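You operate a simulated robot arm through the tools that you are given. There is no shell and no other tool.

Carry out the task below with a simulated robot arm. There is one attempt and no reset: what you move stays moved.

Task
Dose the bottle in the drop stand as the form asks, swirl it and tag it.
Fine: the form with the blue grip; swing the arm aside to lift it out; it ends on the plywood table between the loose tags and the forms tray, wearing the tag with the form's well number. Set down upright: clear bottle with the blue band.

It is judged by the outcome, as a careful person would: the job done as asked, and still so three seconds after it is handed in. It fails if anything else is knocked over, pushed out of place, dropped, spilled or broken.

Robot
A 6-joint arm with a two-finger parallel gripper, fixed in place. Base frame: the origin is on the floor under the middle of its stand, x ahead of it, y to its left, z up; the work surface is at about z = 74. Readings come in cm, degrees, newtons and seconds.
With the tool pointing down near the work surface it reaches from about 26 to 64 cm from the base axis. Its first joint turns from -115.0 to 115.0 degrees. Payload 3.43 kg.
The tool frame sits at the grasp point between the pads (the TCP): z along the fingers, y along the line on which they close. The tips reach 3.4 cm beyond it. The gripper opens to 12.8 cm. The fingers are 2.4 cm wide and 1.2 cm thick; the gripper's body (4.8 by 13 cm) begins 9.6 cm behind the TCP.
Orientation is told as [roll, pitch, yaw] about the base's x, y, z axes, in that order, counted from this pose: with the fingers straight down and closing along the base's y, the tool's x points along the base's -x, its y along +y and its z along -z.

Tools
- The arm moves only by the tool step_arm. Its argument "series" is a list that holds one entry, the list of rows, each a list of 7 numbers: the shift along the base's x, y, z in units of 20 mm (1.0 is 20 mm), then the turn, a rotation vector about the base's x, y, z in units of 8 degrees (1.0 is 8 degrees), then the finger opening in cm, from 0 to 12.8. In form: [[[dx, dy, dz, wx, wy, wz, grip], ...]]. A call has 1 to 20 rows; each row shifts and turns the commanded pose from where the row before left it. A call with a number of a shift or a turn outside -1 to 1 is refused whole. A row lasts 0.2 s, in which the tool goes at most 5 cm and 8.6 degrees; a call with a longer step from one row to the next is refused whole, and so is a gripper value outside its range. A pose out of reach is approached as far as the arm can. The call stops where the force on the tool passes 40 N (or 10 N more than at its start, if that is more) or the arm is blocked; 0.2 s more then pass. The fingers move at their own pace (about 15.3 cm/s each) and stop on an object; they squeeze with about 20 N. The grip force told is the motor's: it shows also when the fingers shut on nothing. Time passes only in rows, and 0.2 s behind the last, so rows that do not move let the fingers close. The reply holds the time, the measured pose of the TCP, the force on the tool along the base axes, the opening and the grip force, in the units named above and with some noise, with the torque about the TCP (base axes, N m) and any sound that the robot's microphone picked up.
- Cameras (640 x 400 px; columns grow to the right, rows downward): "scene" is fixed at [6.02, -65.76, 138.73]; the picture's right is [0.72, -0.69, 0.00], its down [-0.41, -0.43, -0.81] and it looks along [0.56, 0.58, -0.59] (base axes); focal length 239 px, centre (320, 200). "wrist" rides on the gripper at [7.6, -1.1, -16] in the tool frame; the picture's right is [0.15, 0.99, 0.00], its down [-0.88, 0.13, -0.46] and it looks along [-0.45, 0.07, 0.89] (tool axes); focal length 234 px, centre (320, 200).
- capture(camera): a new picture of that camera. No time passes.
- raise_lower(by): slides the trunk up (or, below 0, down) by that many cm; the arm rides with it, the base frame stays. It gives what a move gives, with no picture.
- locate(camera, pixels): for up to 12 pixels [column, row] of the newest picture of that camera ("zoom" is the newest enlarged one), the place [x, y, z] in the base frame of the surface seen there, good to about 0.2 cm, but the place of the scene camera against the robot may be out by one fixed shift of up to 1.8 cm in any direction. No time passes.
- inspect(camera, box): a new picture of the part [left, top, right, bottom] of that camera's present view, enlarged. No time passes.
- finish_job(): hands the job in; it is judged then, once.

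Open the gripper and draw the arm clear of the work before you hand the job in, unless the task says otherwise.

The tools are called by a JSON object that holds its "method" and its "body". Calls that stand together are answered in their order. step_arm: Moves the arm, as the interface text tells. Its arguments: {"type":"object","properties":{"series":{"type":"array","items":{"type":"array","items":{"type":"array","items":{"type":"number"}}}}},"required":["series"]} The other tools are called the same way: raise_lower (by) moves the trunk up or down; capture (camera) takes a picture; locate (camera, pixels) gives the place of the surface under pixels of a picture; inspect (camera, box) takes an enlarged picture of a part of a camera's view; finish_job () hands the job in.

At the start:

```text
time: 0.0
ee_pos: [41.9, -14.52, 124.26]
ee_rot: [0.0, -0.1, 0.0]
ft_force: [0.0, 0.1, -0.4]
moment: [-0.02, 0.01, 0.03]
opening: 12.81
finger_force: 0.0
trunk travel left (down, up): [-87.5, 11.5]
```

scene: 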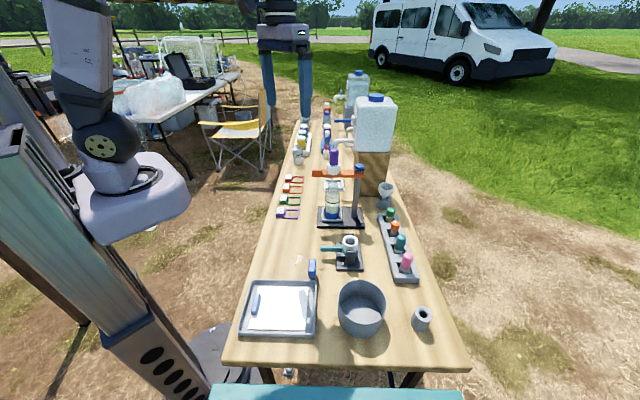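
wrist: 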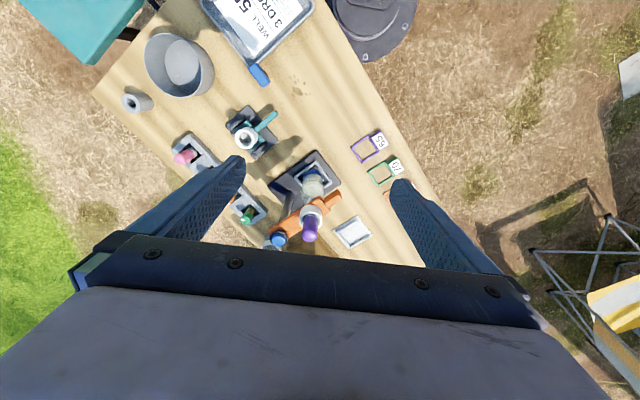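

I start by looking closer at the scene: the table with tray, drop stand, and tags.

{"method": "inspect", "body": {"camera": "scene", "box": [220, 220, 480, 380]}}

{"method": "inspect", "body": {"camera": "scene", "box": [260, 130, 400, 230]}}

{"method": "inspect", "body": {"camera": "wrist", "box": [200, 0, 420, 140]}}

{"method": "inspect", "body": {"camera": "wrist", "box": [220, 90, 440, 260]}}

```text
2.46 times, centred on (350, 300) of scene
```

zoom: 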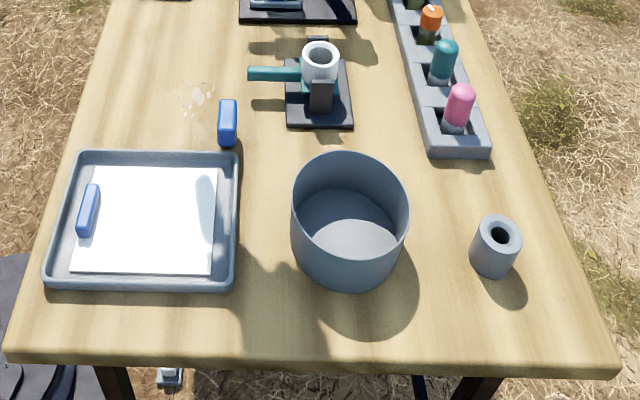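

```text
4.00 times, centred on (330, 180) of scene
```

zoom: 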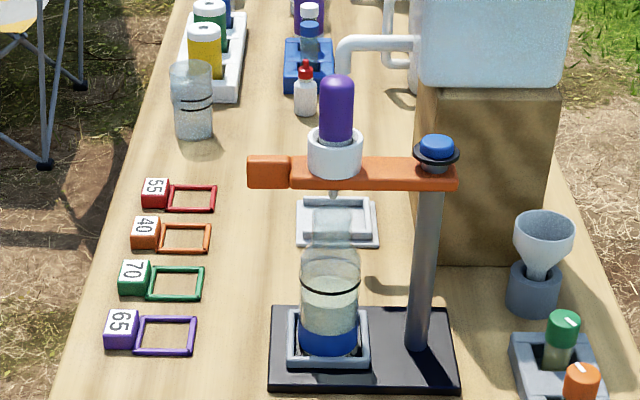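

```text
2.86 times, centred on (310, 70) of wrist
```

zoom: 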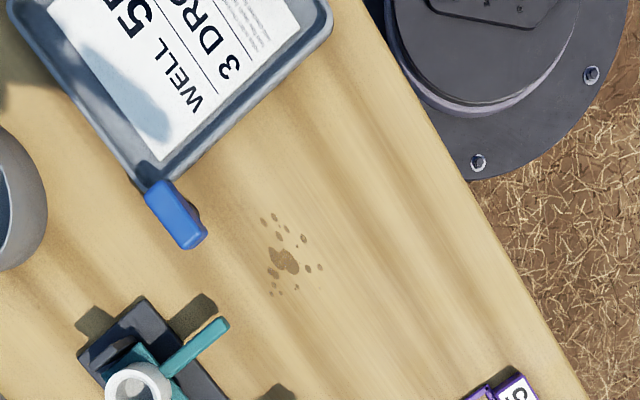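

```text
2.35 times, centred on (330, 175) of wrist
```

zoom: 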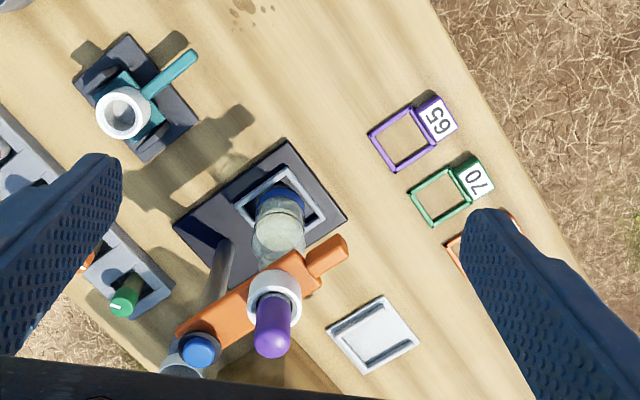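

Now I locate key points in both cameras to build a map and estimate the scene-camera shift.

{"method": "capture", "body": {"camera": "wrist"}}

{"method": "locate", "body": {"camera": "wrist", "pixels": [[258, 75], [307, 28], [180, 60], [246, 137], [312, 180], [309, 228], [280, 240], [331, 200], [365, 150], [380, 140], [380, 172], [394, 166]]}}

{"method": "locate", "body": {"camera": "scene", "pixels": [[312, 268], [254, 304], [362, 310], [349, 240], [334, 157], [358, 167], [327, 172], [333, 200], [288, 212], [303, 213], [422, 318], [332, 250]]}}

```text
taken
```

wrist: 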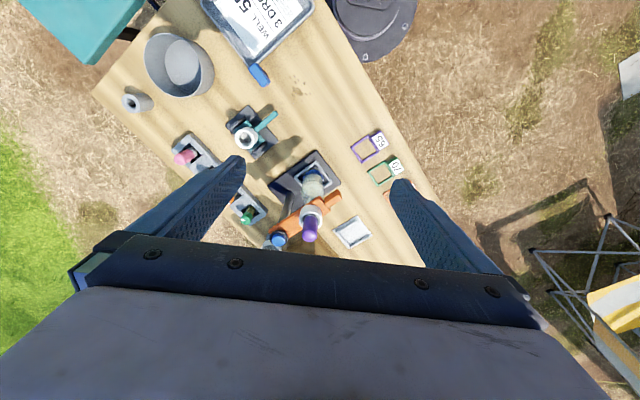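

```text
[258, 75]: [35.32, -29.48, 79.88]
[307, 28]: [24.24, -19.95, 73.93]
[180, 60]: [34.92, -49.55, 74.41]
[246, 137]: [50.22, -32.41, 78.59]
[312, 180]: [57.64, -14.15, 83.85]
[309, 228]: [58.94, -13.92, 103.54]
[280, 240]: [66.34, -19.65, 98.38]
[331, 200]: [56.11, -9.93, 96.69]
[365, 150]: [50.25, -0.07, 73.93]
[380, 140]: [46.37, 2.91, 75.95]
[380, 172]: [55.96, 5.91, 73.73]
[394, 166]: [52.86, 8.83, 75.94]
```

```text
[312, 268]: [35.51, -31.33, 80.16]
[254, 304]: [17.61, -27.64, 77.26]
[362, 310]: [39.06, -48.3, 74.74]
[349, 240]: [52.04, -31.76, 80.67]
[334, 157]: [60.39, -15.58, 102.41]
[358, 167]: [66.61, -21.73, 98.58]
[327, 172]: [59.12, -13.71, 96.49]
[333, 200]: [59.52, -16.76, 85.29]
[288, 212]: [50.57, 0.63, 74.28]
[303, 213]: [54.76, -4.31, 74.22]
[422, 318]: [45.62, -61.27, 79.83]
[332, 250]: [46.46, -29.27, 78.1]
```

The form in the tray is partly cut off in the wrist view (top, around (258,20)), and a blue grip stands at (258,75) next to the tray. I swing the wrist camera over the tray (yaw −90) to read it, staying well above everything.

{"method": "step_arm", "body": {"series": [[[-0.66, 0.4, -0.2, 0, 0, -0.94, 12.8], [-0.66, 0.4, -0.2, 0, 0, -0.94, 12.8], [-0.66, 0.4, -0.2, 0, 0, -0.94, 12.8], [-0.66, 0.4, -0.2, 0, 0, -0.94, 12.8], [-0.66, 0.4, -0.2, 0, 0, -0.94, 12.8], [-0.66, 0.4, -0.2, 0, 0, -0.94, 12.8], [-0.66, 0.4, -0.2, 0, 0, -0.94, 12.8], [-0.66, 0.4, -0.2, 0, 0, -0.94, 12.8], [-0.66, 0.4, -0.2, 0, 0, -0.94, 12.8], [-0.66, 0.4, -0.2, 0, 0, -0.94, 12.8], [-0.66, 0.4, -0.2, 0, 0, -0.94, 12.8], [-0.66, 0.4, -0.2, 0, 0, -0.91, 12.8]]]}}

```text
time: 2.6
ee_pos: [29.47, -6.01, 119.03]
ee_rot: [-0.3, 0.1, -90.1]
ft_force: [-0.6, 0.3, 0.5]
moment: [0.01, 0.03, 0.03]
opening: 12.81
finger_force: 0.1
out of reach, approached as far as the arm can: row 10, 11, 12
trunk travel left (down, up): [-87.5, 11.5]
```

The arm reached near the inner limit at (29.5,-6,119), which is good enough for a look.

{"method": "capture", "body": {"camera": "wrist"}}

{"method": "capture", "body": {"camera": "scene"}}

```text
taken
```

wrist: 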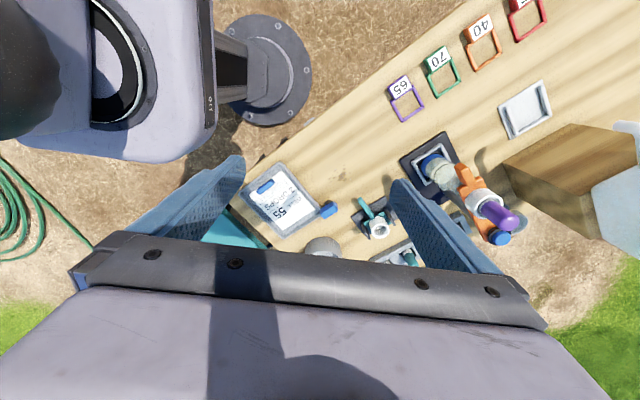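

```text
taken
```

scene: 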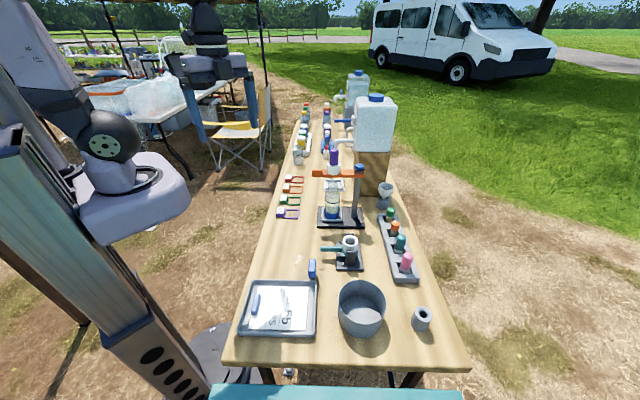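

{"method": "inspect", "body": {"camera": "wrist", "box": [235, 155, 345, 245]}}

{"method": "inspect", "body": {"camera": "scene", "box": [230, 250, 330, 345]}}

{"method": "inspect", "body": {"camera": "wrist", "box": [350, 120, 530, 260]}}

```text
4.44 times, centred on (290, 200) of wrist
```

zoom: 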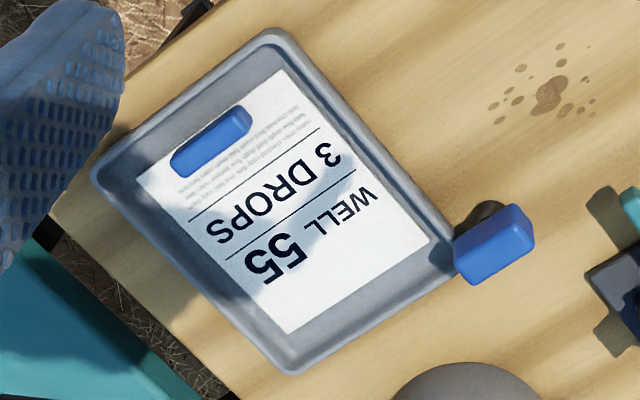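

```text
4.21 times, centred on (280, 298) of scene
```

zoom: 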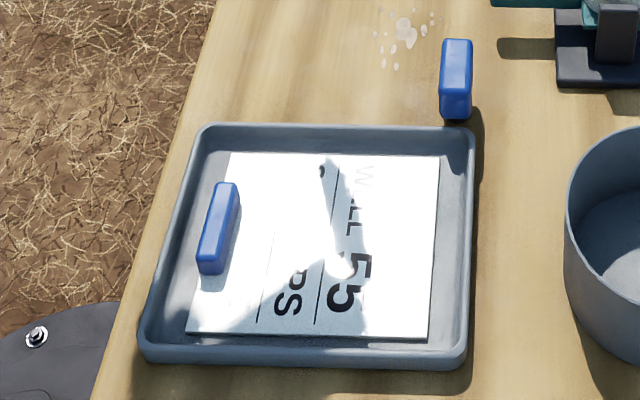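

```text
2.86 times, centred on (440, 190) of wrist
```

zoom: 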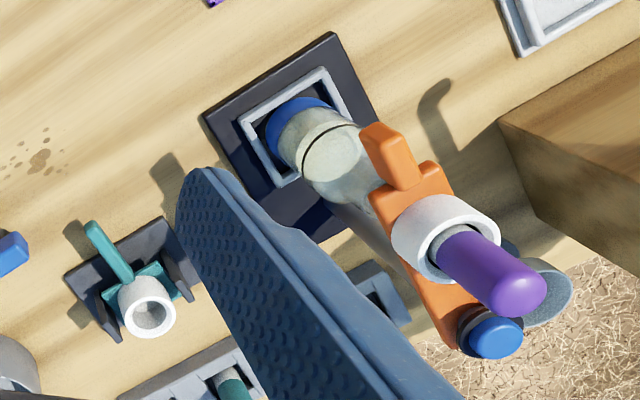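

The form reads "WELL 55 / 3 DROPS" with blue grip; another blue block stands by the tray corner. I'll locate these points and look at the drop stand and tags in detail.

{"method": "locate", "body": {"camera": "wrist", "pixels": [[265, 186], [328, 209], [280, 205], [302, 168], [250, 194], [300, 237], [340, 225], [403, 95], [437, 55], [480, 27], [320, 245], [376, 226]]}}

{"method": "inspect", "body": {"camera": "wrist", "box": [375, 0, 555, 130]}}

{"method": "inspect", "body": {"camera": "scene", "box": [285, 95, 405, 170]}}

{"method": "inspect", "body": {"camera": "scene", "box": [300, 135, 400, 235]}}

```text
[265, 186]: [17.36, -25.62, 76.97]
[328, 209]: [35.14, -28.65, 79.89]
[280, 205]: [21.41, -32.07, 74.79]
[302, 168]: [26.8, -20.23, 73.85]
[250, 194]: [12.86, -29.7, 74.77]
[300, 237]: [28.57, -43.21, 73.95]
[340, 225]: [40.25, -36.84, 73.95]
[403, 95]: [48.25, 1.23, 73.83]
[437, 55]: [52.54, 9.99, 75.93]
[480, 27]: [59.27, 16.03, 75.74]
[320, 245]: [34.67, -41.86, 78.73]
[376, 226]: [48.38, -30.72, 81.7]
```

```text
3.08 times, centred on (465, 65) of wrist
```

zoom: 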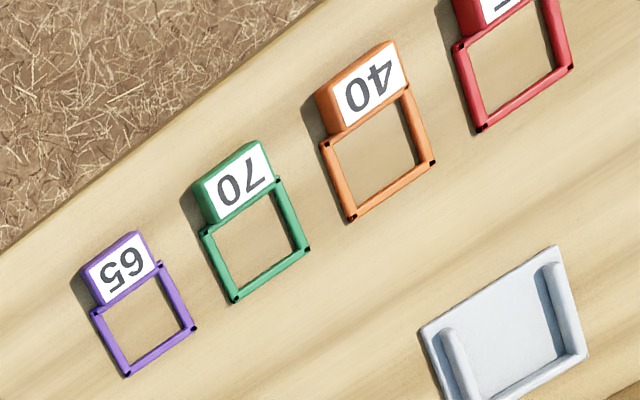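

```text
5.33 times, centred on (345, 132) of scene
```

zoom: 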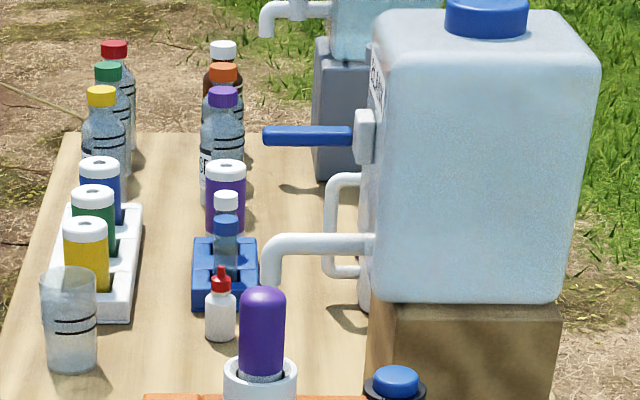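

```text
4.00 times, centred on (350, 185) of scene
```

zoom: 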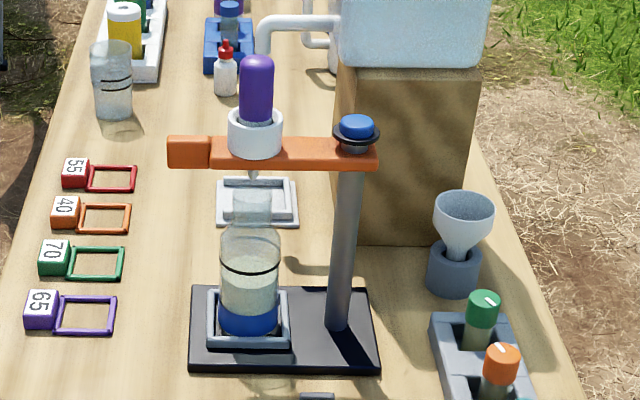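

Tags from near to far: 65 (purple), 70 (green), 40 (orange), 55 (red). I lower the camera toward the tray to examine the form and the second blue block from near.

{"method": "step_arm", "body": {"series": [[[0, -0.3, -1, 0, 0, 0, 12.8], [0, -0.3, -1, 0, 0, 0, 12.8], [0, -0.3, -1, 0, 0, 0, 12.8], [0, -0.3, -1, 0, 0, 0, 12.8], [0, -0.3, -1, 0, 0, 0, 12.8], [0, -0.3, -1, 0, 0, 0, 12.8], [0, -0.3, -1, 0, 0, 0, 12.8], [0, -0.3, -1, 0, 0, 0, 12.8], [0, -0.3, -1, 0, 0, 0, 12.8], [0, 0, 0, 0, 0, 0, 12.8]]]}}

{"method": "capture", "body": {"camera": "wrist"}}

{"method": "inspect", "body": {"camera": "wrist", "box": [220, 130, 400, 260]}}

```text
time: 4.8
ee_pos: [29.51, -11.35, 100.91]
ee_rot: [0.0, 0.1, -89.9]
ft_force: [-0.4, 0.0, 0.6]
moment: [0.03, -0.03, 0.0]
opening: 12.8
finger_force: 0.0
trunk travel left (down, up): [-87.5, 11.5]
```

```text
taken
```

wrist: 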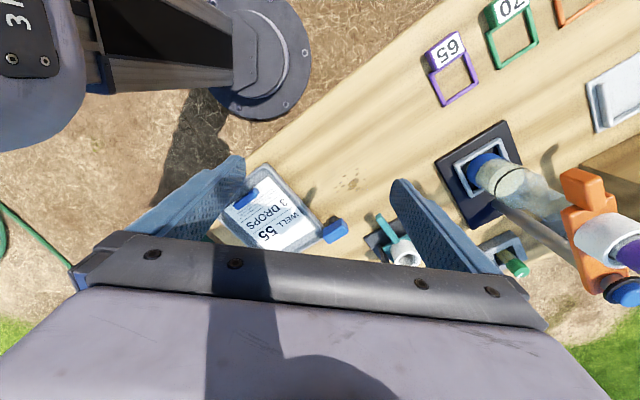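

```text
3.08 times, centred on (310, 195) of wrist
```

zoom: 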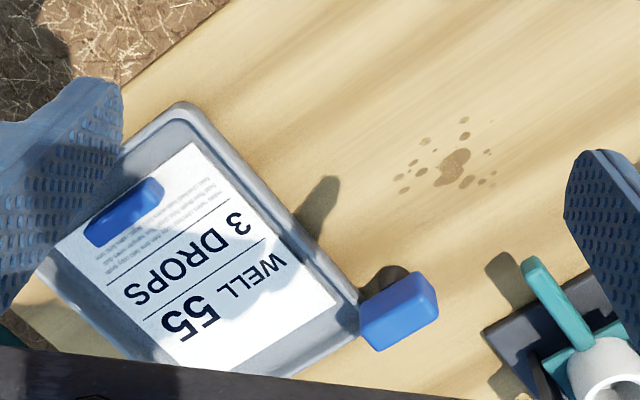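

The form clearly says WELL 55, 3 DROPS. Now I take a zoomed scene view of the drop stand and measure it.

{"method": "inspect", "body": {"camera": "scene", "box": [305, 140, 375, 235]}}

```text
4.21 times, centred on (340, 188) of scene
```

zoom: 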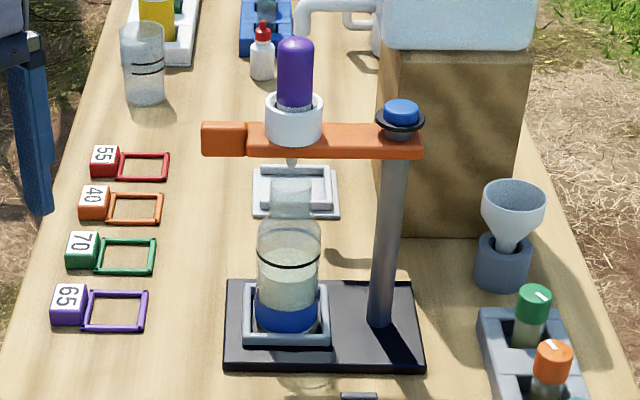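

{"method": "locate", "body": {"camera": "zoom", "pixels": [[296, 45], [296, 75], [296, 102], [294, 125], [268, 110], [322, 110], [222, 140], [401, 112], [291, 166], [290, 190], [290, 260], [288, 318]]}}

{"method": "locate", "body": {"camera": "wrist", "pixels": [[487, 170], [513, 188], [580, 185], [600, 240], [625, 292], [533, 195], [440, 160], [505, 125], [560, 200], [517, 262], [606, 85], [635, 200]]}}

```text
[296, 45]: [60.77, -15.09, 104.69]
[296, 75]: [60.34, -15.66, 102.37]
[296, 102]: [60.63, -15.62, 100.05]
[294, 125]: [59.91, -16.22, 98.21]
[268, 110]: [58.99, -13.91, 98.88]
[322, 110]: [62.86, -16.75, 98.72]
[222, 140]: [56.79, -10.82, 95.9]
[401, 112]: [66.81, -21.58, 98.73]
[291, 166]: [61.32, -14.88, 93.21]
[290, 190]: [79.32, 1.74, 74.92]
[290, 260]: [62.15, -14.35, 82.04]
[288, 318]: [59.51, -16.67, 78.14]
```

```text
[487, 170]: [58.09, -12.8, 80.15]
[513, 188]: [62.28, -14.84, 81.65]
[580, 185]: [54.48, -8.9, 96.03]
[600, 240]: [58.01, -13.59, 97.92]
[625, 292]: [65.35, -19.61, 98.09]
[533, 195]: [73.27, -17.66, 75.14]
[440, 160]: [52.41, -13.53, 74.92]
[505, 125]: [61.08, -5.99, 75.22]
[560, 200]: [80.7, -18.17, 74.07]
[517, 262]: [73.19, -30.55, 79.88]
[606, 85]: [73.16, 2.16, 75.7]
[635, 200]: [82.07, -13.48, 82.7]
```

Scene shift estimate: about (+0.4, −1.8, +0.3) relative to the wrist camera. I check the tank and surroundings near the stand before moving in with the gripper.

{"method": "locate", "body": {"camera": "scene", "pixels": [[375, 97], [357, 120], [395, 120], [375, 160], [345, 140], [335, 146], [358, 80], [385, 190], [389, 214], [406, 262], [330, 185], [344, 185]]}}

{"method": "locate", "body": {"camera": "wrist", "pixels": [[352, 183], [447, 48], [455, 78], [437, 100], [478, 95], [335, 230], [388, 215], [400, 255], [460, 128], [615, 62], [540, 20], [500, 66]]}}

```text
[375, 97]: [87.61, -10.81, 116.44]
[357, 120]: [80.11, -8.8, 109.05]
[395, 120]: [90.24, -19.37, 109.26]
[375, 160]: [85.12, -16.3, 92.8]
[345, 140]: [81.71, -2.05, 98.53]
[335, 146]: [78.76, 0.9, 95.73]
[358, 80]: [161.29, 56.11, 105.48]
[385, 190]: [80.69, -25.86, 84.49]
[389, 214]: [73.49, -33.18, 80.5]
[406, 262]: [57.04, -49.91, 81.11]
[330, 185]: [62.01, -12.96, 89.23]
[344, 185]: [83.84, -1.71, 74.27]
```

```text
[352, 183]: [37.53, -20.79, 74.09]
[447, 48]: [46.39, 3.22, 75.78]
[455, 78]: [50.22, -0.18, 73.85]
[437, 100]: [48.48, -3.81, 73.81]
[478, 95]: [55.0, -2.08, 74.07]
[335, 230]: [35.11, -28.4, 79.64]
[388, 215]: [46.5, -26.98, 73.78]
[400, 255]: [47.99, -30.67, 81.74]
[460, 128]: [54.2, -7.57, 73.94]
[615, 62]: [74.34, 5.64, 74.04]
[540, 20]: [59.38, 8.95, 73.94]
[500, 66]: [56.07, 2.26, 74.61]
```

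The tank is ~20 cm past the bulb, so there is room. I raise and move above the bulb with yaw +46 (closing along the orange arm's length), staying at z≈118.

{"method": "step_arm", "body": {"series": [[[0.2, 0, 1, 0, 0, 1, 12.8], [0.5, 0, 1, 0, 0, 1, 12.8], [0.9, -0.07, 1, 0, 0, 1, 12.8], [0.97, -0.07, 1, 0, 0, 1, 12.8], [0.97, -0.07, 0.7, 0, 0, 1, 10], [0.97, -0.07, 0.7, 0, 0, 1, 10], [0.97, -0.07, 0.7, 0, 0, 1, 8], [0.97, -0.07, 0.7, 0, 0, 1, 8], [0.97, -0.07, 0.6, 0, 0, 1, 7], [0.97, -0.07, 0.6, 0, 0, 1, 7], [0.97, -0.07, 0.6, 0, 0, 1, 7], [0.97, -0.07, 0.4, 0, 0, 1, 7], [0.97, -0.07, 0, 0, 0, 1, 7], [0.97, -0.07, 0, 0, 0, 1, 7], [0.97, -0.07, 0, 0, 0, 1, 7], [0.97, -0.1, 0, 0, 0, 1, 7], [0.97, -0.1, 0, 0, 0, 1, 7], [0, 0, 0, 0, 0, 0, 7]]]}}

{"method": "capture", "body": {"camera": "wrist"}}

{"method": "capture", "body": {"camera": "scene"}}

```text
time: 8.6
ee_pos: [58.34, -13.23, 119.24]
ee_rot: [0.0, 0.0, 46.0]
ft_force: [1.1, -0.6, -0.4]
moment: [0.01, 0.01, 0.0]
opening: 7.0
finger_force: 0.0
out of reach, approached as far as the arm can: row 17
trunk travel left (down, up): [-87.5, 11.5]
```

```text
taken
```

wrist: 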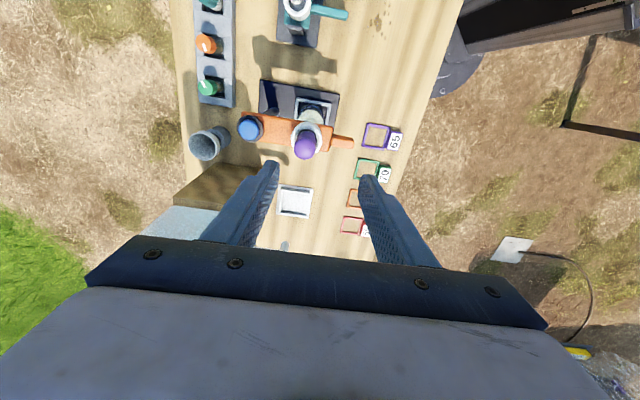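

```text
taken
```

scene: 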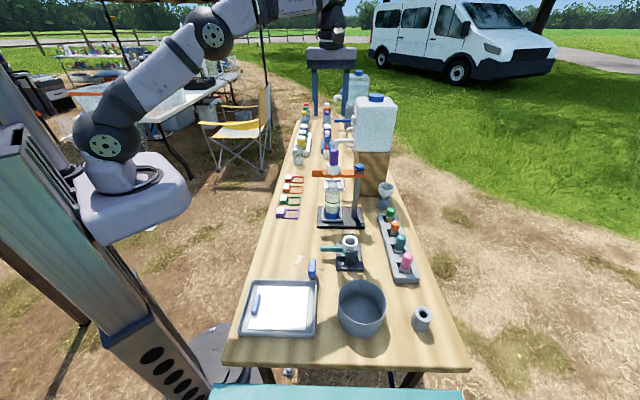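

The bulb appears at (306,147), right between the fingers. I zoom in and measure the bulb, ring and knob from this near-top view.

{"method": "inspect", "body": {"camera": "wrist", "box": [230, 80, 400, 190]}}

{"method": "locate", "body": {"camera": "wrist", "pixels": [[305, 145], [308, 140], [296, 147], [315, 147], [303, 152], [250, 127], [343, 142], [293, 137], [321, 135], [312, 110], [292, 203], [376, 135]]}}

```text
3.64 times, centred on (315, 135) of wrist
```

zoom: 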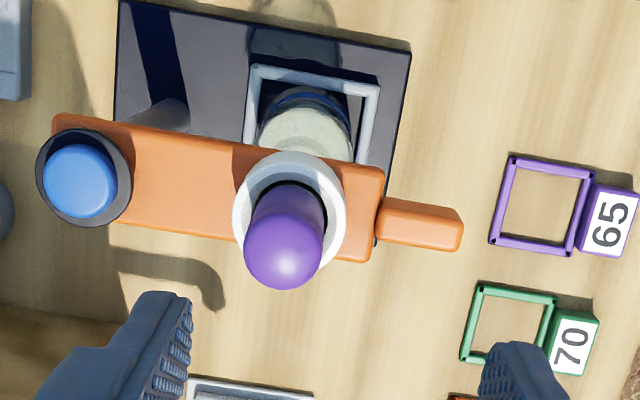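

```text
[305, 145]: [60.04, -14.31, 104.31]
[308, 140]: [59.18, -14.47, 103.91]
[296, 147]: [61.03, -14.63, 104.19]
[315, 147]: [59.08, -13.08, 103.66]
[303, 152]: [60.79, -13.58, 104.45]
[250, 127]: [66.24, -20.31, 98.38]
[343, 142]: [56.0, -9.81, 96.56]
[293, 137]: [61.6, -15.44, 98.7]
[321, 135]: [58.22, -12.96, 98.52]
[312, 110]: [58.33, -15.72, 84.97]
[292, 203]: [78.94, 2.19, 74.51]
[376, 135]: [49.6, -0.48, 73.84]
```

Bulb axis computed at about (60.35, −13.85), bulb from z≈98.6 to 104.7, ring top z≈98.6. I descend partway (to ~z 111) and check where the arm ends up before final centering.

{"method": "step_arm", "body": {"series": [[[0, 0, -1, 0, 0, 0, 7], [0, 0, -1, 0, 0, 0, 7], [0, 0, -1, 0, 0, 0, 7], [0, 0, -1, 0, 0, 0, 7], [0, 0, 0, 0, 0, 0, 7]]]}}

{"method": "capture", "body": {"camera": "wrist"}}

{"method": "inspect", "body": {"camera": "wrist", "box": [230, 80, 400, 190]}}

```text
time: 9.8
ee_pos: [58.25, -13.22, 111.33]
ee_rot: [0.0, 0.1, 45.9]
ft_force: [0.2, -0.2, 0.2]
moment: [0.02, 0.02, 0.02]
opening: 6.99
finger_force: 0.0
trunk travel left (down, up): [-87.5, 11.5]
```

```text
taken
```

wrist: 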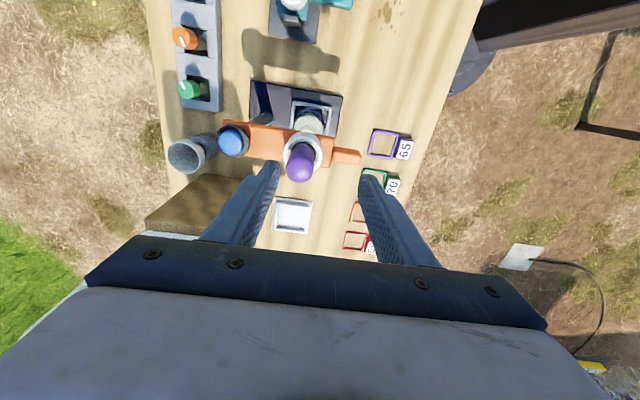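

```text
3.64 times, centred on (315, 135) of wrist
```

zoom: 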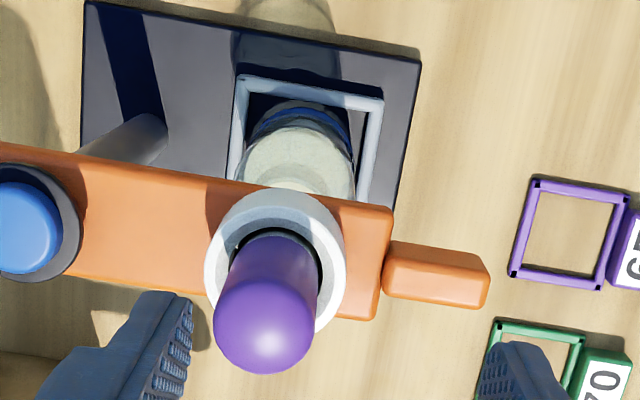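

Second estimate agrees: bulb axis ≈ (60.4, −13.8). I center horizontally above the bulb while tips stay above it.

{"method": "step_arm", "body": {"series": [[[0.54, -0.145, 0, 0, 0, 0, 7], [0.54, -0.145, 0, 0, 0, 0, 7], [0, 0, 0, 0, 0, 0, 7]]]}}

{"method": "capture", "body": {"camera": "wrist"}}

{"method": "inspect", "body": {"camera": "scene", "box": [290, 60, 390, 240]}}

```text
time: 10.6
ee_pos: [60.44, -13.65, 111.27]
ee_rot: [0.0, -0.1, 46.0]
ft_force: [0.0, -0.1, -0.3]
moment: [0.03, -0.01, 0.01]
opening: 6.98
finger_force: 0.0
trunk travel left (down, up): [-87.5, 11.5]
```

```text
taken
```

wrist: 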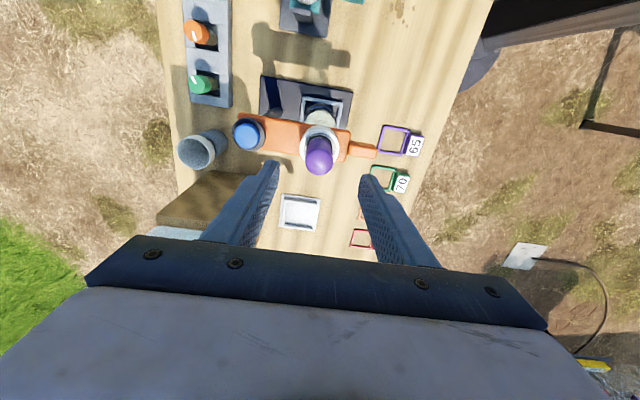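

```text
2.22 times, centred on (340, 150) of scene
```

zoom: 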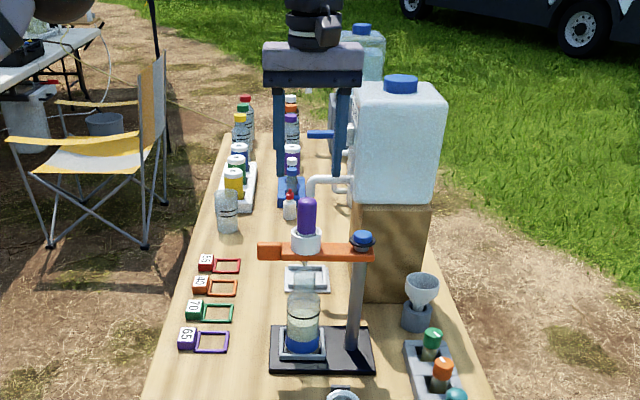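

I zoom in on both views to check the centring of the bulb between the fingers (aligned bulb cap centre should project to about (319.5,160) in the wrist view).

{"method": "inspect", "body": {"camera": "wrist", "box": [260, 110, 380, 185]}}

{"method": "inspect", "body": {"camera": "scene", "box": [300, 90, 375, 180]}}

```text
5.33 times, centred on (320, 148) of wrist
```

zoom: 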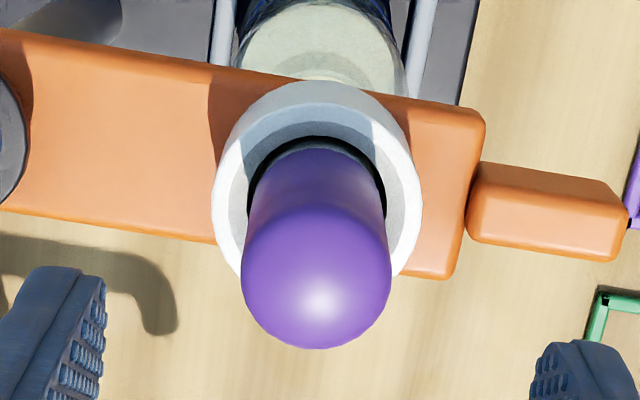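

```text
4.44 times, centred on (338, 135) of scene
```

zoom: 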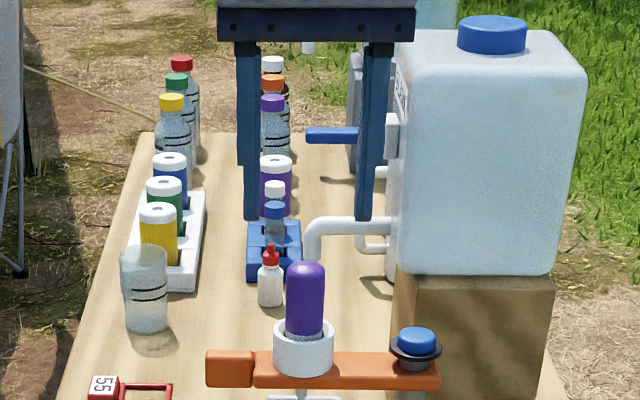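

Bulb cap is at ≈(319.2,161.7), within 0.2 cm of ideal. I descend to TCP z≈103 (tips ~1 cm above the white ring).

{"method": "step_arm", "body": {"series": [[[0.04, 0.0, -1, 0, 0, 0, 7], [0.0, 0.0, -1, 0, 0, 0, 7], [0, 0, -1, 0, 0, 0, 7], [0, 0, -0.9, 0, 0, 0, 7], [0, 0, -0.2, 0, 0, 0, 7], [0, 0, 0, 0, 0, 0, 7]]]}}

{"method": "inspect", "body": {"camera": "scene", "box": [300, 120, 375, 210]}}

{"method": "inspect", "body": {"camera": "wrist", "box": [240, 120, 400, 220]}}

```text
time: 12.0
ee_pos: [60.61, -13.63, 103.22]
ee_rot: [0.0, 0.0, 46.0]
ft_force: [0.4, -0.1, 0.0]
moment: [0.0, 0.04, 0.01]
opening: 6.99
finger_force: 0.0
trunk travel left (down, up): [-87.5, 11.5]
```

```text
4.44 times, centred on (338, 165) of scene
```

zoom: 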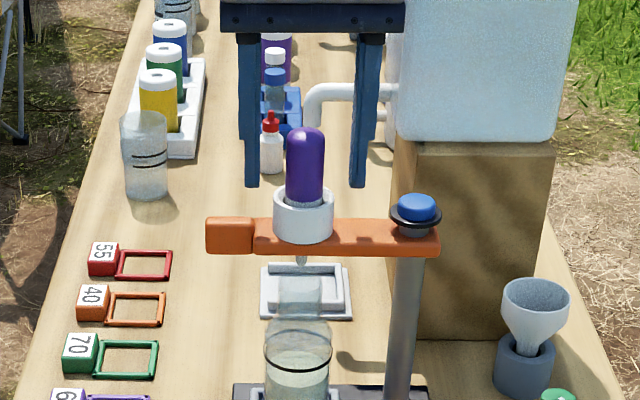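

```text
4.00 times, centred on (320, 170) of wrist
```

zoom: 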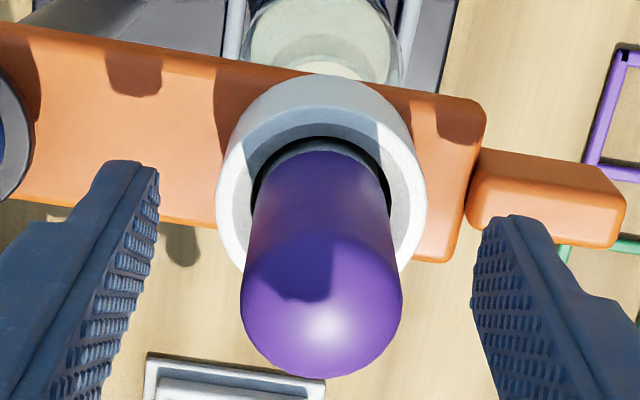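

Well centred. I close in steps to 3.3 cm and hold to see whether contact begins.

{"method": "step_arm", "body": {"series": [[[0, 0, 0, 0, 0, 0, 5], [0, 0, 0, 0, 0, 0, 4], [0, 0, 0, 0, 0, 0, 3.4], [0, 0, 0, 0, 0, 0, 3.2]]]}}

{"method": "inspect", "body": {"camera": "wrist", "box": [240, 120, 400, 220]}}

{"method": "inspect", "body": {"camera": "scene", "box": [300, 120, 375, 210]}}

```text
time: 13.0
ee_pos: [60.65, -13.73, 103.04]
ee_rot: [0.0, 0.1, 46.0]
ft_force: [-0.3, 0.0, -0.4]
moment: [0.0, -0.03, -0.01]
opening: 3.17
finger_force: 0.1
trunk travel left (down, up): [-87.5, 11.5]
```

```text
4.00 times, centred on (320, 170) of wrist
```

zoom: 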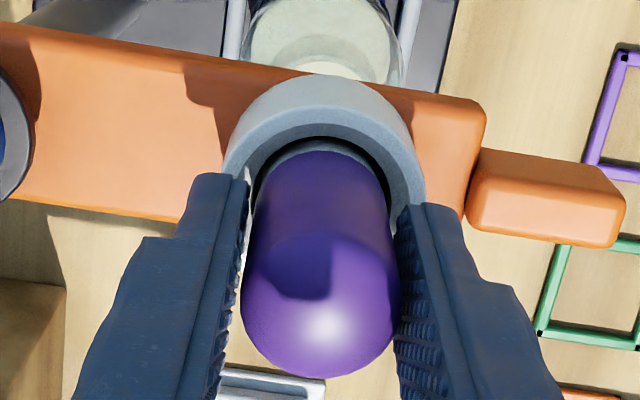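

```text
4.44 times, centred on (338, 165) of scene
```

zoom: 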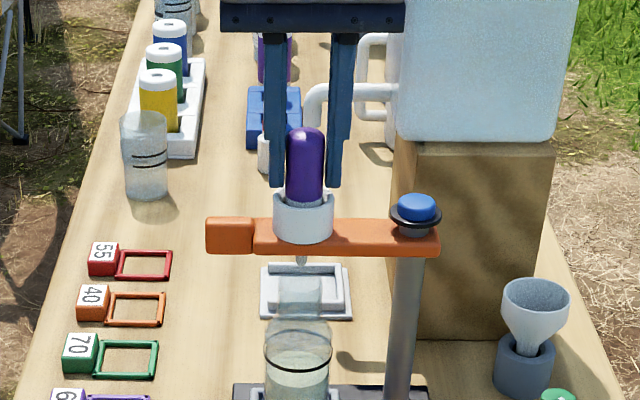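

No contact yet at 3.17 cm. I squeeze gently to 2.4 cm and watch force and sound.

{"method": "step_arm", "body": {"series": [[[0, 0, 0, 0, 0, 0, 2.8], [0, 0, 0, 0, 0, 0, 2.6], [0, 0, 0, 0, 0, 0, 2.4]]]}}

{"method": "inspect", "body": {"camera": "scene", "box": [300, 120, 375, 210]}}

{"method": "inspect", "body": {"camera": "wrist", "box": [240, 120, 400, 220]}}

```text
time: 13.8
ee_pos: [60.6, -13.77, 103.07]
ee_rot: [0.0, -0.1, 46.0]
ft_force: [0.0, -0.2, -0.7]
moment: [0.02, 0.05, -0.02]
opening: 2.75
finger_force: 19.2
trunk travel left (down, up): [-87.5, 11.5]
```

```text
4.44 times, centred on (338, 165) of scene
```

zoom: 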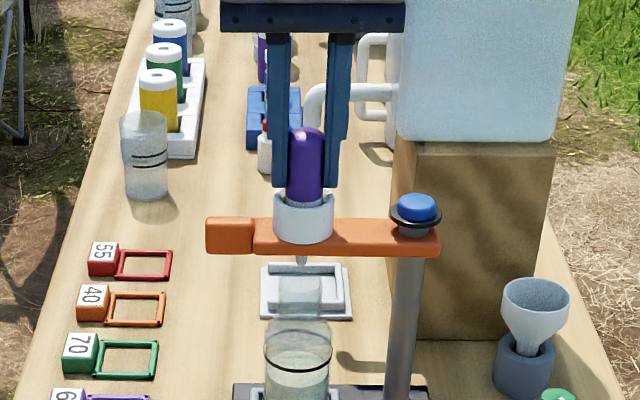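

```text
4.00 times, centred on (320, 170) of wrist
```

zoom: 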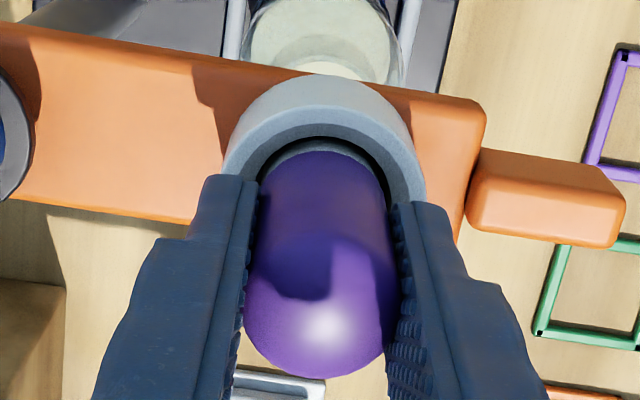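

Force is 19 N at 2.75 cm opening (bulb is firm). No sound yet; I hold a moment and check the dropper tip and bottle for a drop.

{"method": "inspect", "body": {"camera": "scene", "box": [318, 170, 348, 215]}}

{"method": "step_arm", "body": {"series": [[[0, 0, 0, 0, 0, 0, 2.4]]]}}

{"method": "inspect", "body": {"camera": "scene", "box": [318, 170, 348, 215]}}

```text
8.89 times, centred on (333, 192) of scene
```

zoom: 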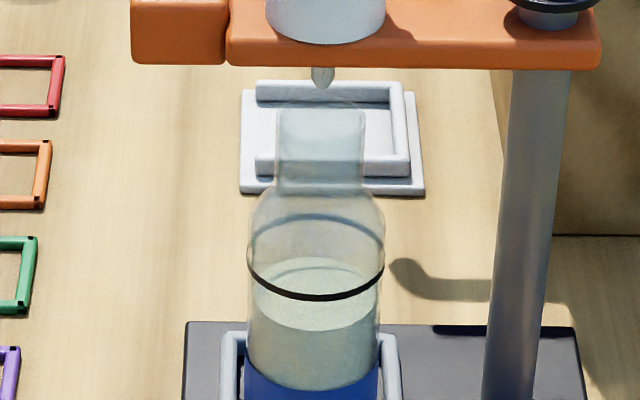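

```text
time: 14.2
ee_pos: [60.47, -13.62, 103.12]
ee_rot: [0.1, 0.0, 46.0]
ft_force: [-0.2, -0.7, 0.6]
moment: [0.0, -0.03, 0.0]
opening: 2.77
finger_force: 19.9
trunk travel left (down, up): [-87.5, 11.5]
```

```text
8.89 times, centred on (333, 192) of scene
```

zoom: 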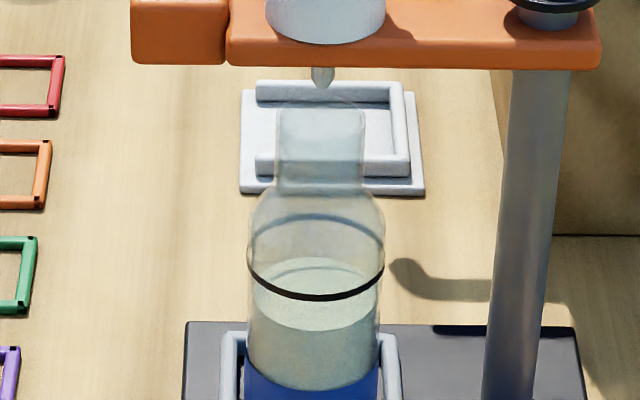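

No drop visible and no sound so far. I release and watch for any sound or change.

{"method": "step_arm", "body": {"series": [[[0, 0, 0, 0, 0, 0, 3.6], [0, 0, 0, 0, 0, 0, 3.6]]]}}

{"method": "inspect", "body": {"camera": "scene", "box": [318, 170, 348, 215]}}

{"method": "inspect", "body": {"camera": "wrist", "box": [240, 120, 400, 220]}}

```text
time: 14.8
ee_pos: [60.53, -13.58, 103.12]
ee_rot: [0.1, 0.1, 46.1]
ft_force: [-0.2, -0.9, 0.4]
moment: [-0.01, 0.01, 0.0]
opening: 3.61
finger_force: 0.0
trunk travel left (down, up): [-87.5, 11.5]
```

```text
8.89 times, centred on (333, 192) of scene
```

zoom: 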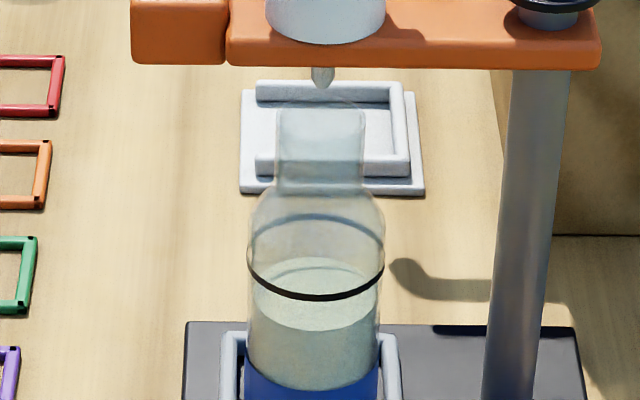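

```text
4.00 times, centred on (320, 170) of wrist
```

zoom: 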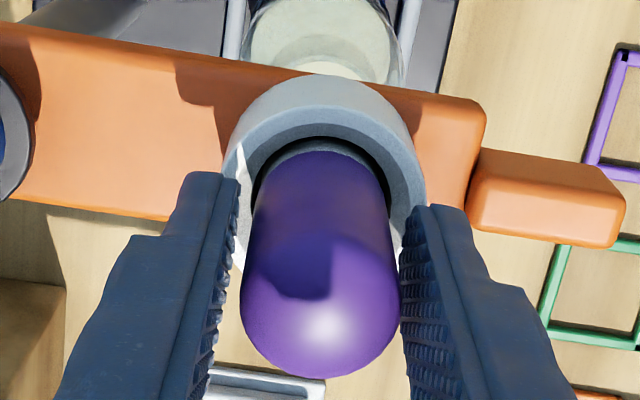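

No sign of a drop. I look closely at the dropper mechanism (bulb, grey stem, collar) before trying anything else.

{"method": "inspect", "body": {"camera": "scene", "box": [318, 143, 352, 178]}}

{"method": "inspect", "body": {"camera": "wrist", "box": [295, 135, 345, 170]}}

```text
11.43 times, centred on (335, 160) of scene
```

zoom: 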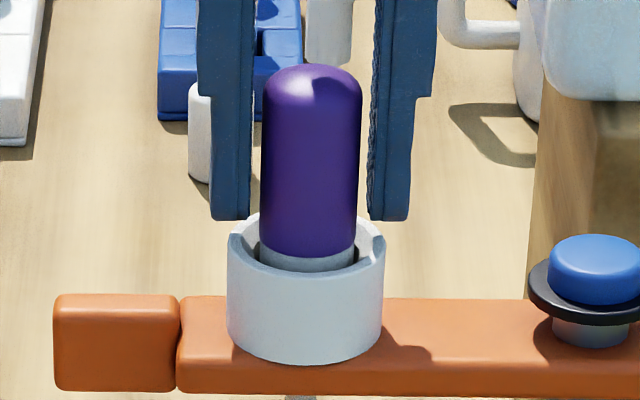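

```text
11.43 times, centred on (320, 152) of wrist
```

zoom: 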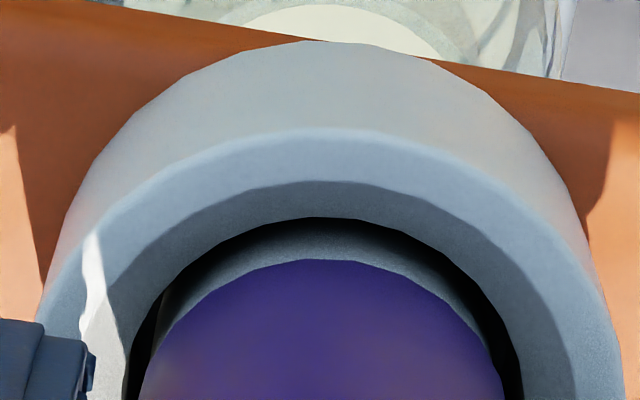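

The bulb is a purple cap on a grey stem in a collar. I squeeze again, firmly, and hold while watching for a drop at the nozzle.

{"method": "step_arm", "body": {"series": [[[0, 0, 0, 0, 0, 0, 3.0], [0, 0, 0, 0, 0, 0, 2.9]]]}}

{"method": "step_arm", "body": {"series": [[[0, 0, 0, 0, 0, 0, 2.8]]]}}

{"method": "inspect", "body": {"camera": "scene", "box": [318, 170, 348, 215]}}

```text
time: 15.4
ee_pos: [60.5, -13.68, 103.08]
ee_rot: [0.0, 0.0, 46.0]
ft_force: [0.4, -1.0, 0.9]
moment: [-0.01, 0.01, 0.0]
opening: 2.9
finger_force: 0.1
trunk travel left (down, up): [-87.5, 11.5]
```

```text
time: 15.8
ee_pos: [60.51, -13.77, 103.12]
ee_rot: [0.0, 0.1, 46.0]
ft_force: [-0.3, -0.2, 0.0]
moment: [0.0, 0.02, 0.0]
opening: 2.89
finger_force: 0.4
trunk travel left (down, up): [-87.5, 11.5]
```

```text
8.89 times, centred on (333, 192) of scene
```

zoom: 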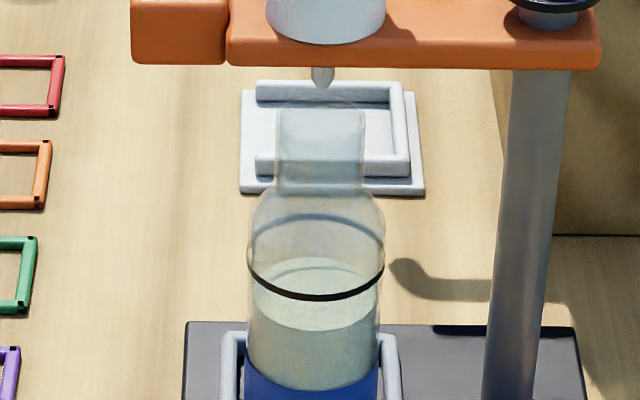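

Commanded 2.8 gives opening 2.89 with 0.4 N: first contact is around 2.9 cm. I increase the squeeze in steps.

{"method": "step_arm", "body": {"series": [[[0, 0, 0, 0, 0, 0, 2.6]]]}}

{"method": "step_arm", "body": {"series": [[[0, 0, 0, 0, 0, 0, 2.0]]]}}

{"method": "step_arm", "body": {"series": [[[0, 0, 0, 0, 0, 0, 1.0]]]}}

{"method": "inspect", "body": {"camera": "scene", "box": [318, 143, 352, 178]}}

{"method": "inspect", "body": {"camera": "scene", "box": [318, 170, 348, 215]}}

```text
time: 16.2
ee_pos: [60.54, -13.69, 103.05]
ee_rot: [0.1, 0.0, 46.0]
ft_force: [-0.1, -0.2, -0.1]
moment: [0.03, 0.02, 0.01]
opening: 2.73
finger_force: 20.2
trunk travel left (down, up): [-87.5, 11.5]
```

```text
time: 16.6
ee_pos: [60.6, -13.73, 103.12]
ee_rot: [-0.1, -0.1, 46.0]
ft_force: [0.4, -0.7, -0.4]
moment: [-0.02, 0.01, 0.01]
opening: 2.76
finger_force: 20.1
trunk travel left (down, up): [-87.5, 11.5]
```

```text
time: 17.0
ee_pos: [60.67, -13.83, 103.08]
ee_rot: [-0.1, 0.0, 46.1]
ft_force: [0.3, 0.3, 0.2]
moment: [-0.01, 0.01, -0.03]
opening: 2.77
finger_force: 20.4
trunk travel left (down, up): [-87.5, 11.5]
```

```text
11.43 times, centred on (335, 160) of scene
```

zoom: 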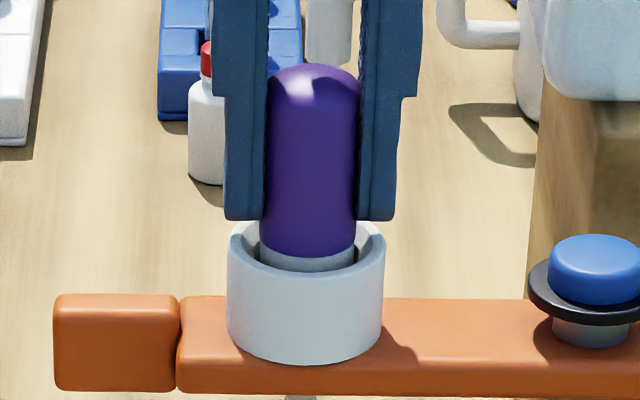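

```text
8.89 times, centred on (333, 192) of scene
```

zoom: 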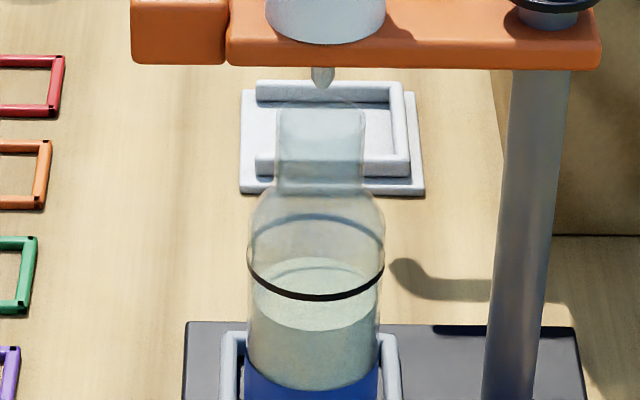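

A firm hold (20 N for over 1 s) gives no drop, no sound, and the bulb doesn't deform. The grey stem with clearance inside the collar suggests a push plunger, so I release, rise, close the fingers and prepare to press gently from above.

{"method": "step_arm", "body": {"series": [[[0, 0, 0, 0, 0, 0, 4], [0, 0, 0, 0, 0, 0, 5], [0, 0, 1, 0, 0, 0, 5], [0, 0, 1, 0, 0, 0, 5], [0, 0, 1, 0, 0, 0, 5], [0, 0, 0.5, 0, 0, 0, 2], [0, 0, 0, 0, 0, 0, 0], [0, 0, 0, 0, 0, 0, 0], [0, 0, 0, 0, 0, 0, 0]]]}}

{"method": "inspect", "body": {"camera": "scene", "box": [318, 125, 352, 178]}}

{"method": "inspect", "body": {"camera": "wrist", "box": [240, 110, 400, 210]}}

```text
time: 19.0
ee_pos: [60.63, -13.79, 110.11]
ee_rot: [0.0, 0.0, 46.1]
ft_force: [-0.4, -0.3, -0.1]
moment: [-0.01, 0.0, 0.0]
opening: 0.01
finger_force: 20.2
trunk travel left (down, up): [-87.5, 11.5]
```

```text
7.55 times, centred on (335, 152) of scene
```

zoom: 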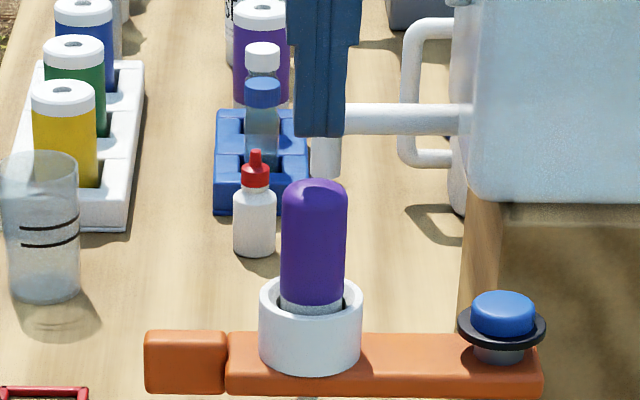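

```text
4.00 times, centred on (320, 160) of wrist
```

zoom: 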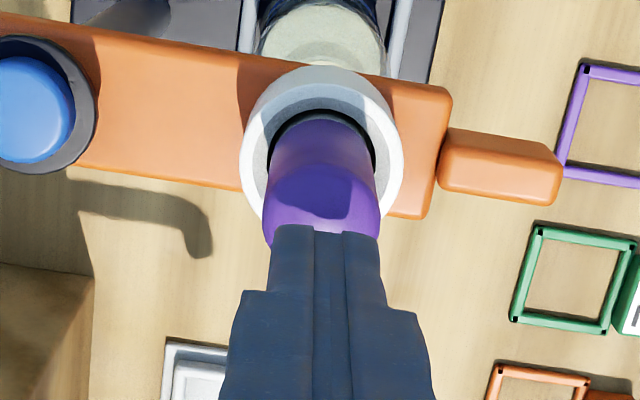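

Fingertips hover ~2 cm above the bulb top, centred. I descend slowly in small steps and watch the vertical force.

{"method": "step_arm", "body": {"series": [[[0, 0, -0.4, 0, 0, 0, 0], [0, 0, -0.4, 0, 0, 0, 0], [0, 0, -0.1, 0, 0, 0, 0]]]}}

{"method": "step_arm", "body": {"series": [[[0, 0, -0.1, 0, 0, 0, 0]]]}}

{"method": "step_arm", "body": {"series": [[[0, 0, -0.1, 0, 0, 0, 0]]]}}

```text
time: 19.8
ee_pos: [60.61, -13.78, 108.24]
ee_rot: [0.0, 0.0, 46.0]
ft_force: [0.2, 0.3, 1.2]
moment: [0.04, 0.0, -0.03]
opening: 0.0
finger_force: 20.2
trunk travel left (down, up): [-87.5, 11.5]
```

```text
time: 20.2
ee_pos: [60.64, -13.73, 108.16]
ee_rot: [0.0, 0.0, 46.1]
ft_force: [0.7, -0.4, -0.2]
moment: [0.03, 0.0, 0.03]
opening: 0.0
finger_force: 19.7
trunk travel left (down, up): [-87.5, 11.5]
```

```text
time: 20.6
ee_pos: [60.28, -13.73, 107.94]
ee_rot: [0.0, 0.0, 46.0]
ft_force: [0.1, 0.4, 0.1]
moment: [0.04, 0.01, 0.01]
opening: 0.0
finger_force: 20.1
trunk travel left (down, up): [-87.5, 11.5]
```

No contact at z=107.94 yet; I continue down in 2 mm steps.

{"method": "step_arm", "body": {"series": [[[0, 0, -0.1, 0, 0, 0, 0]]]}}

{"method": "step_arm", "body": {"series": [[[0, 0, -0.1, 0, 0, 0, 0]]]}}

{"method": "inspect", "body": {"camera": "scene", "box": [318, 125, 352, 178]}}

```text
time: 21.0
ee_pos: [60.57, -13.71, 107.72]
ee_rot: [0.0, 0.1, 46.1]
ft_force: [0.3, 0.2, 1.8]
moment: [-0.02, -0.01, 0.02]
opening: 0.01
finger_force: 19.7
trunk travel left (down, up): [-87.5, 11.5]
```

```text
time: 21.4
ee_pos: [60.56, -13.68, 107.73]
ee_rot: [-0.2, -0.1, 46.0]
ft_force: [0.0, 1.3, 8.6]
moment: [0.0, 0.0, -0.03]
opening: 0.0
finger_force: 19.9
trunk travel left (down, up): [-87.5, 11.5]
```

```text
7.55 times, centred on (335, 152) of scene
```

zoom: 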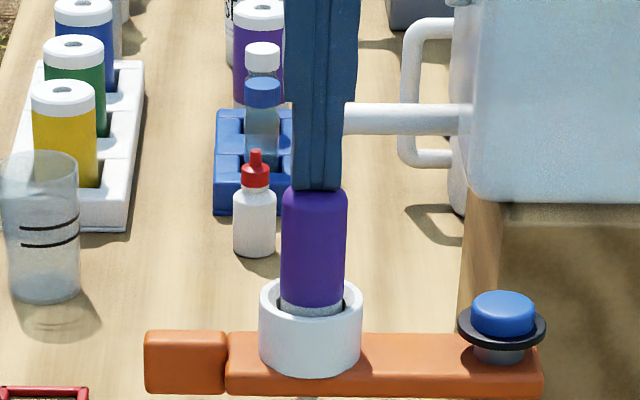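

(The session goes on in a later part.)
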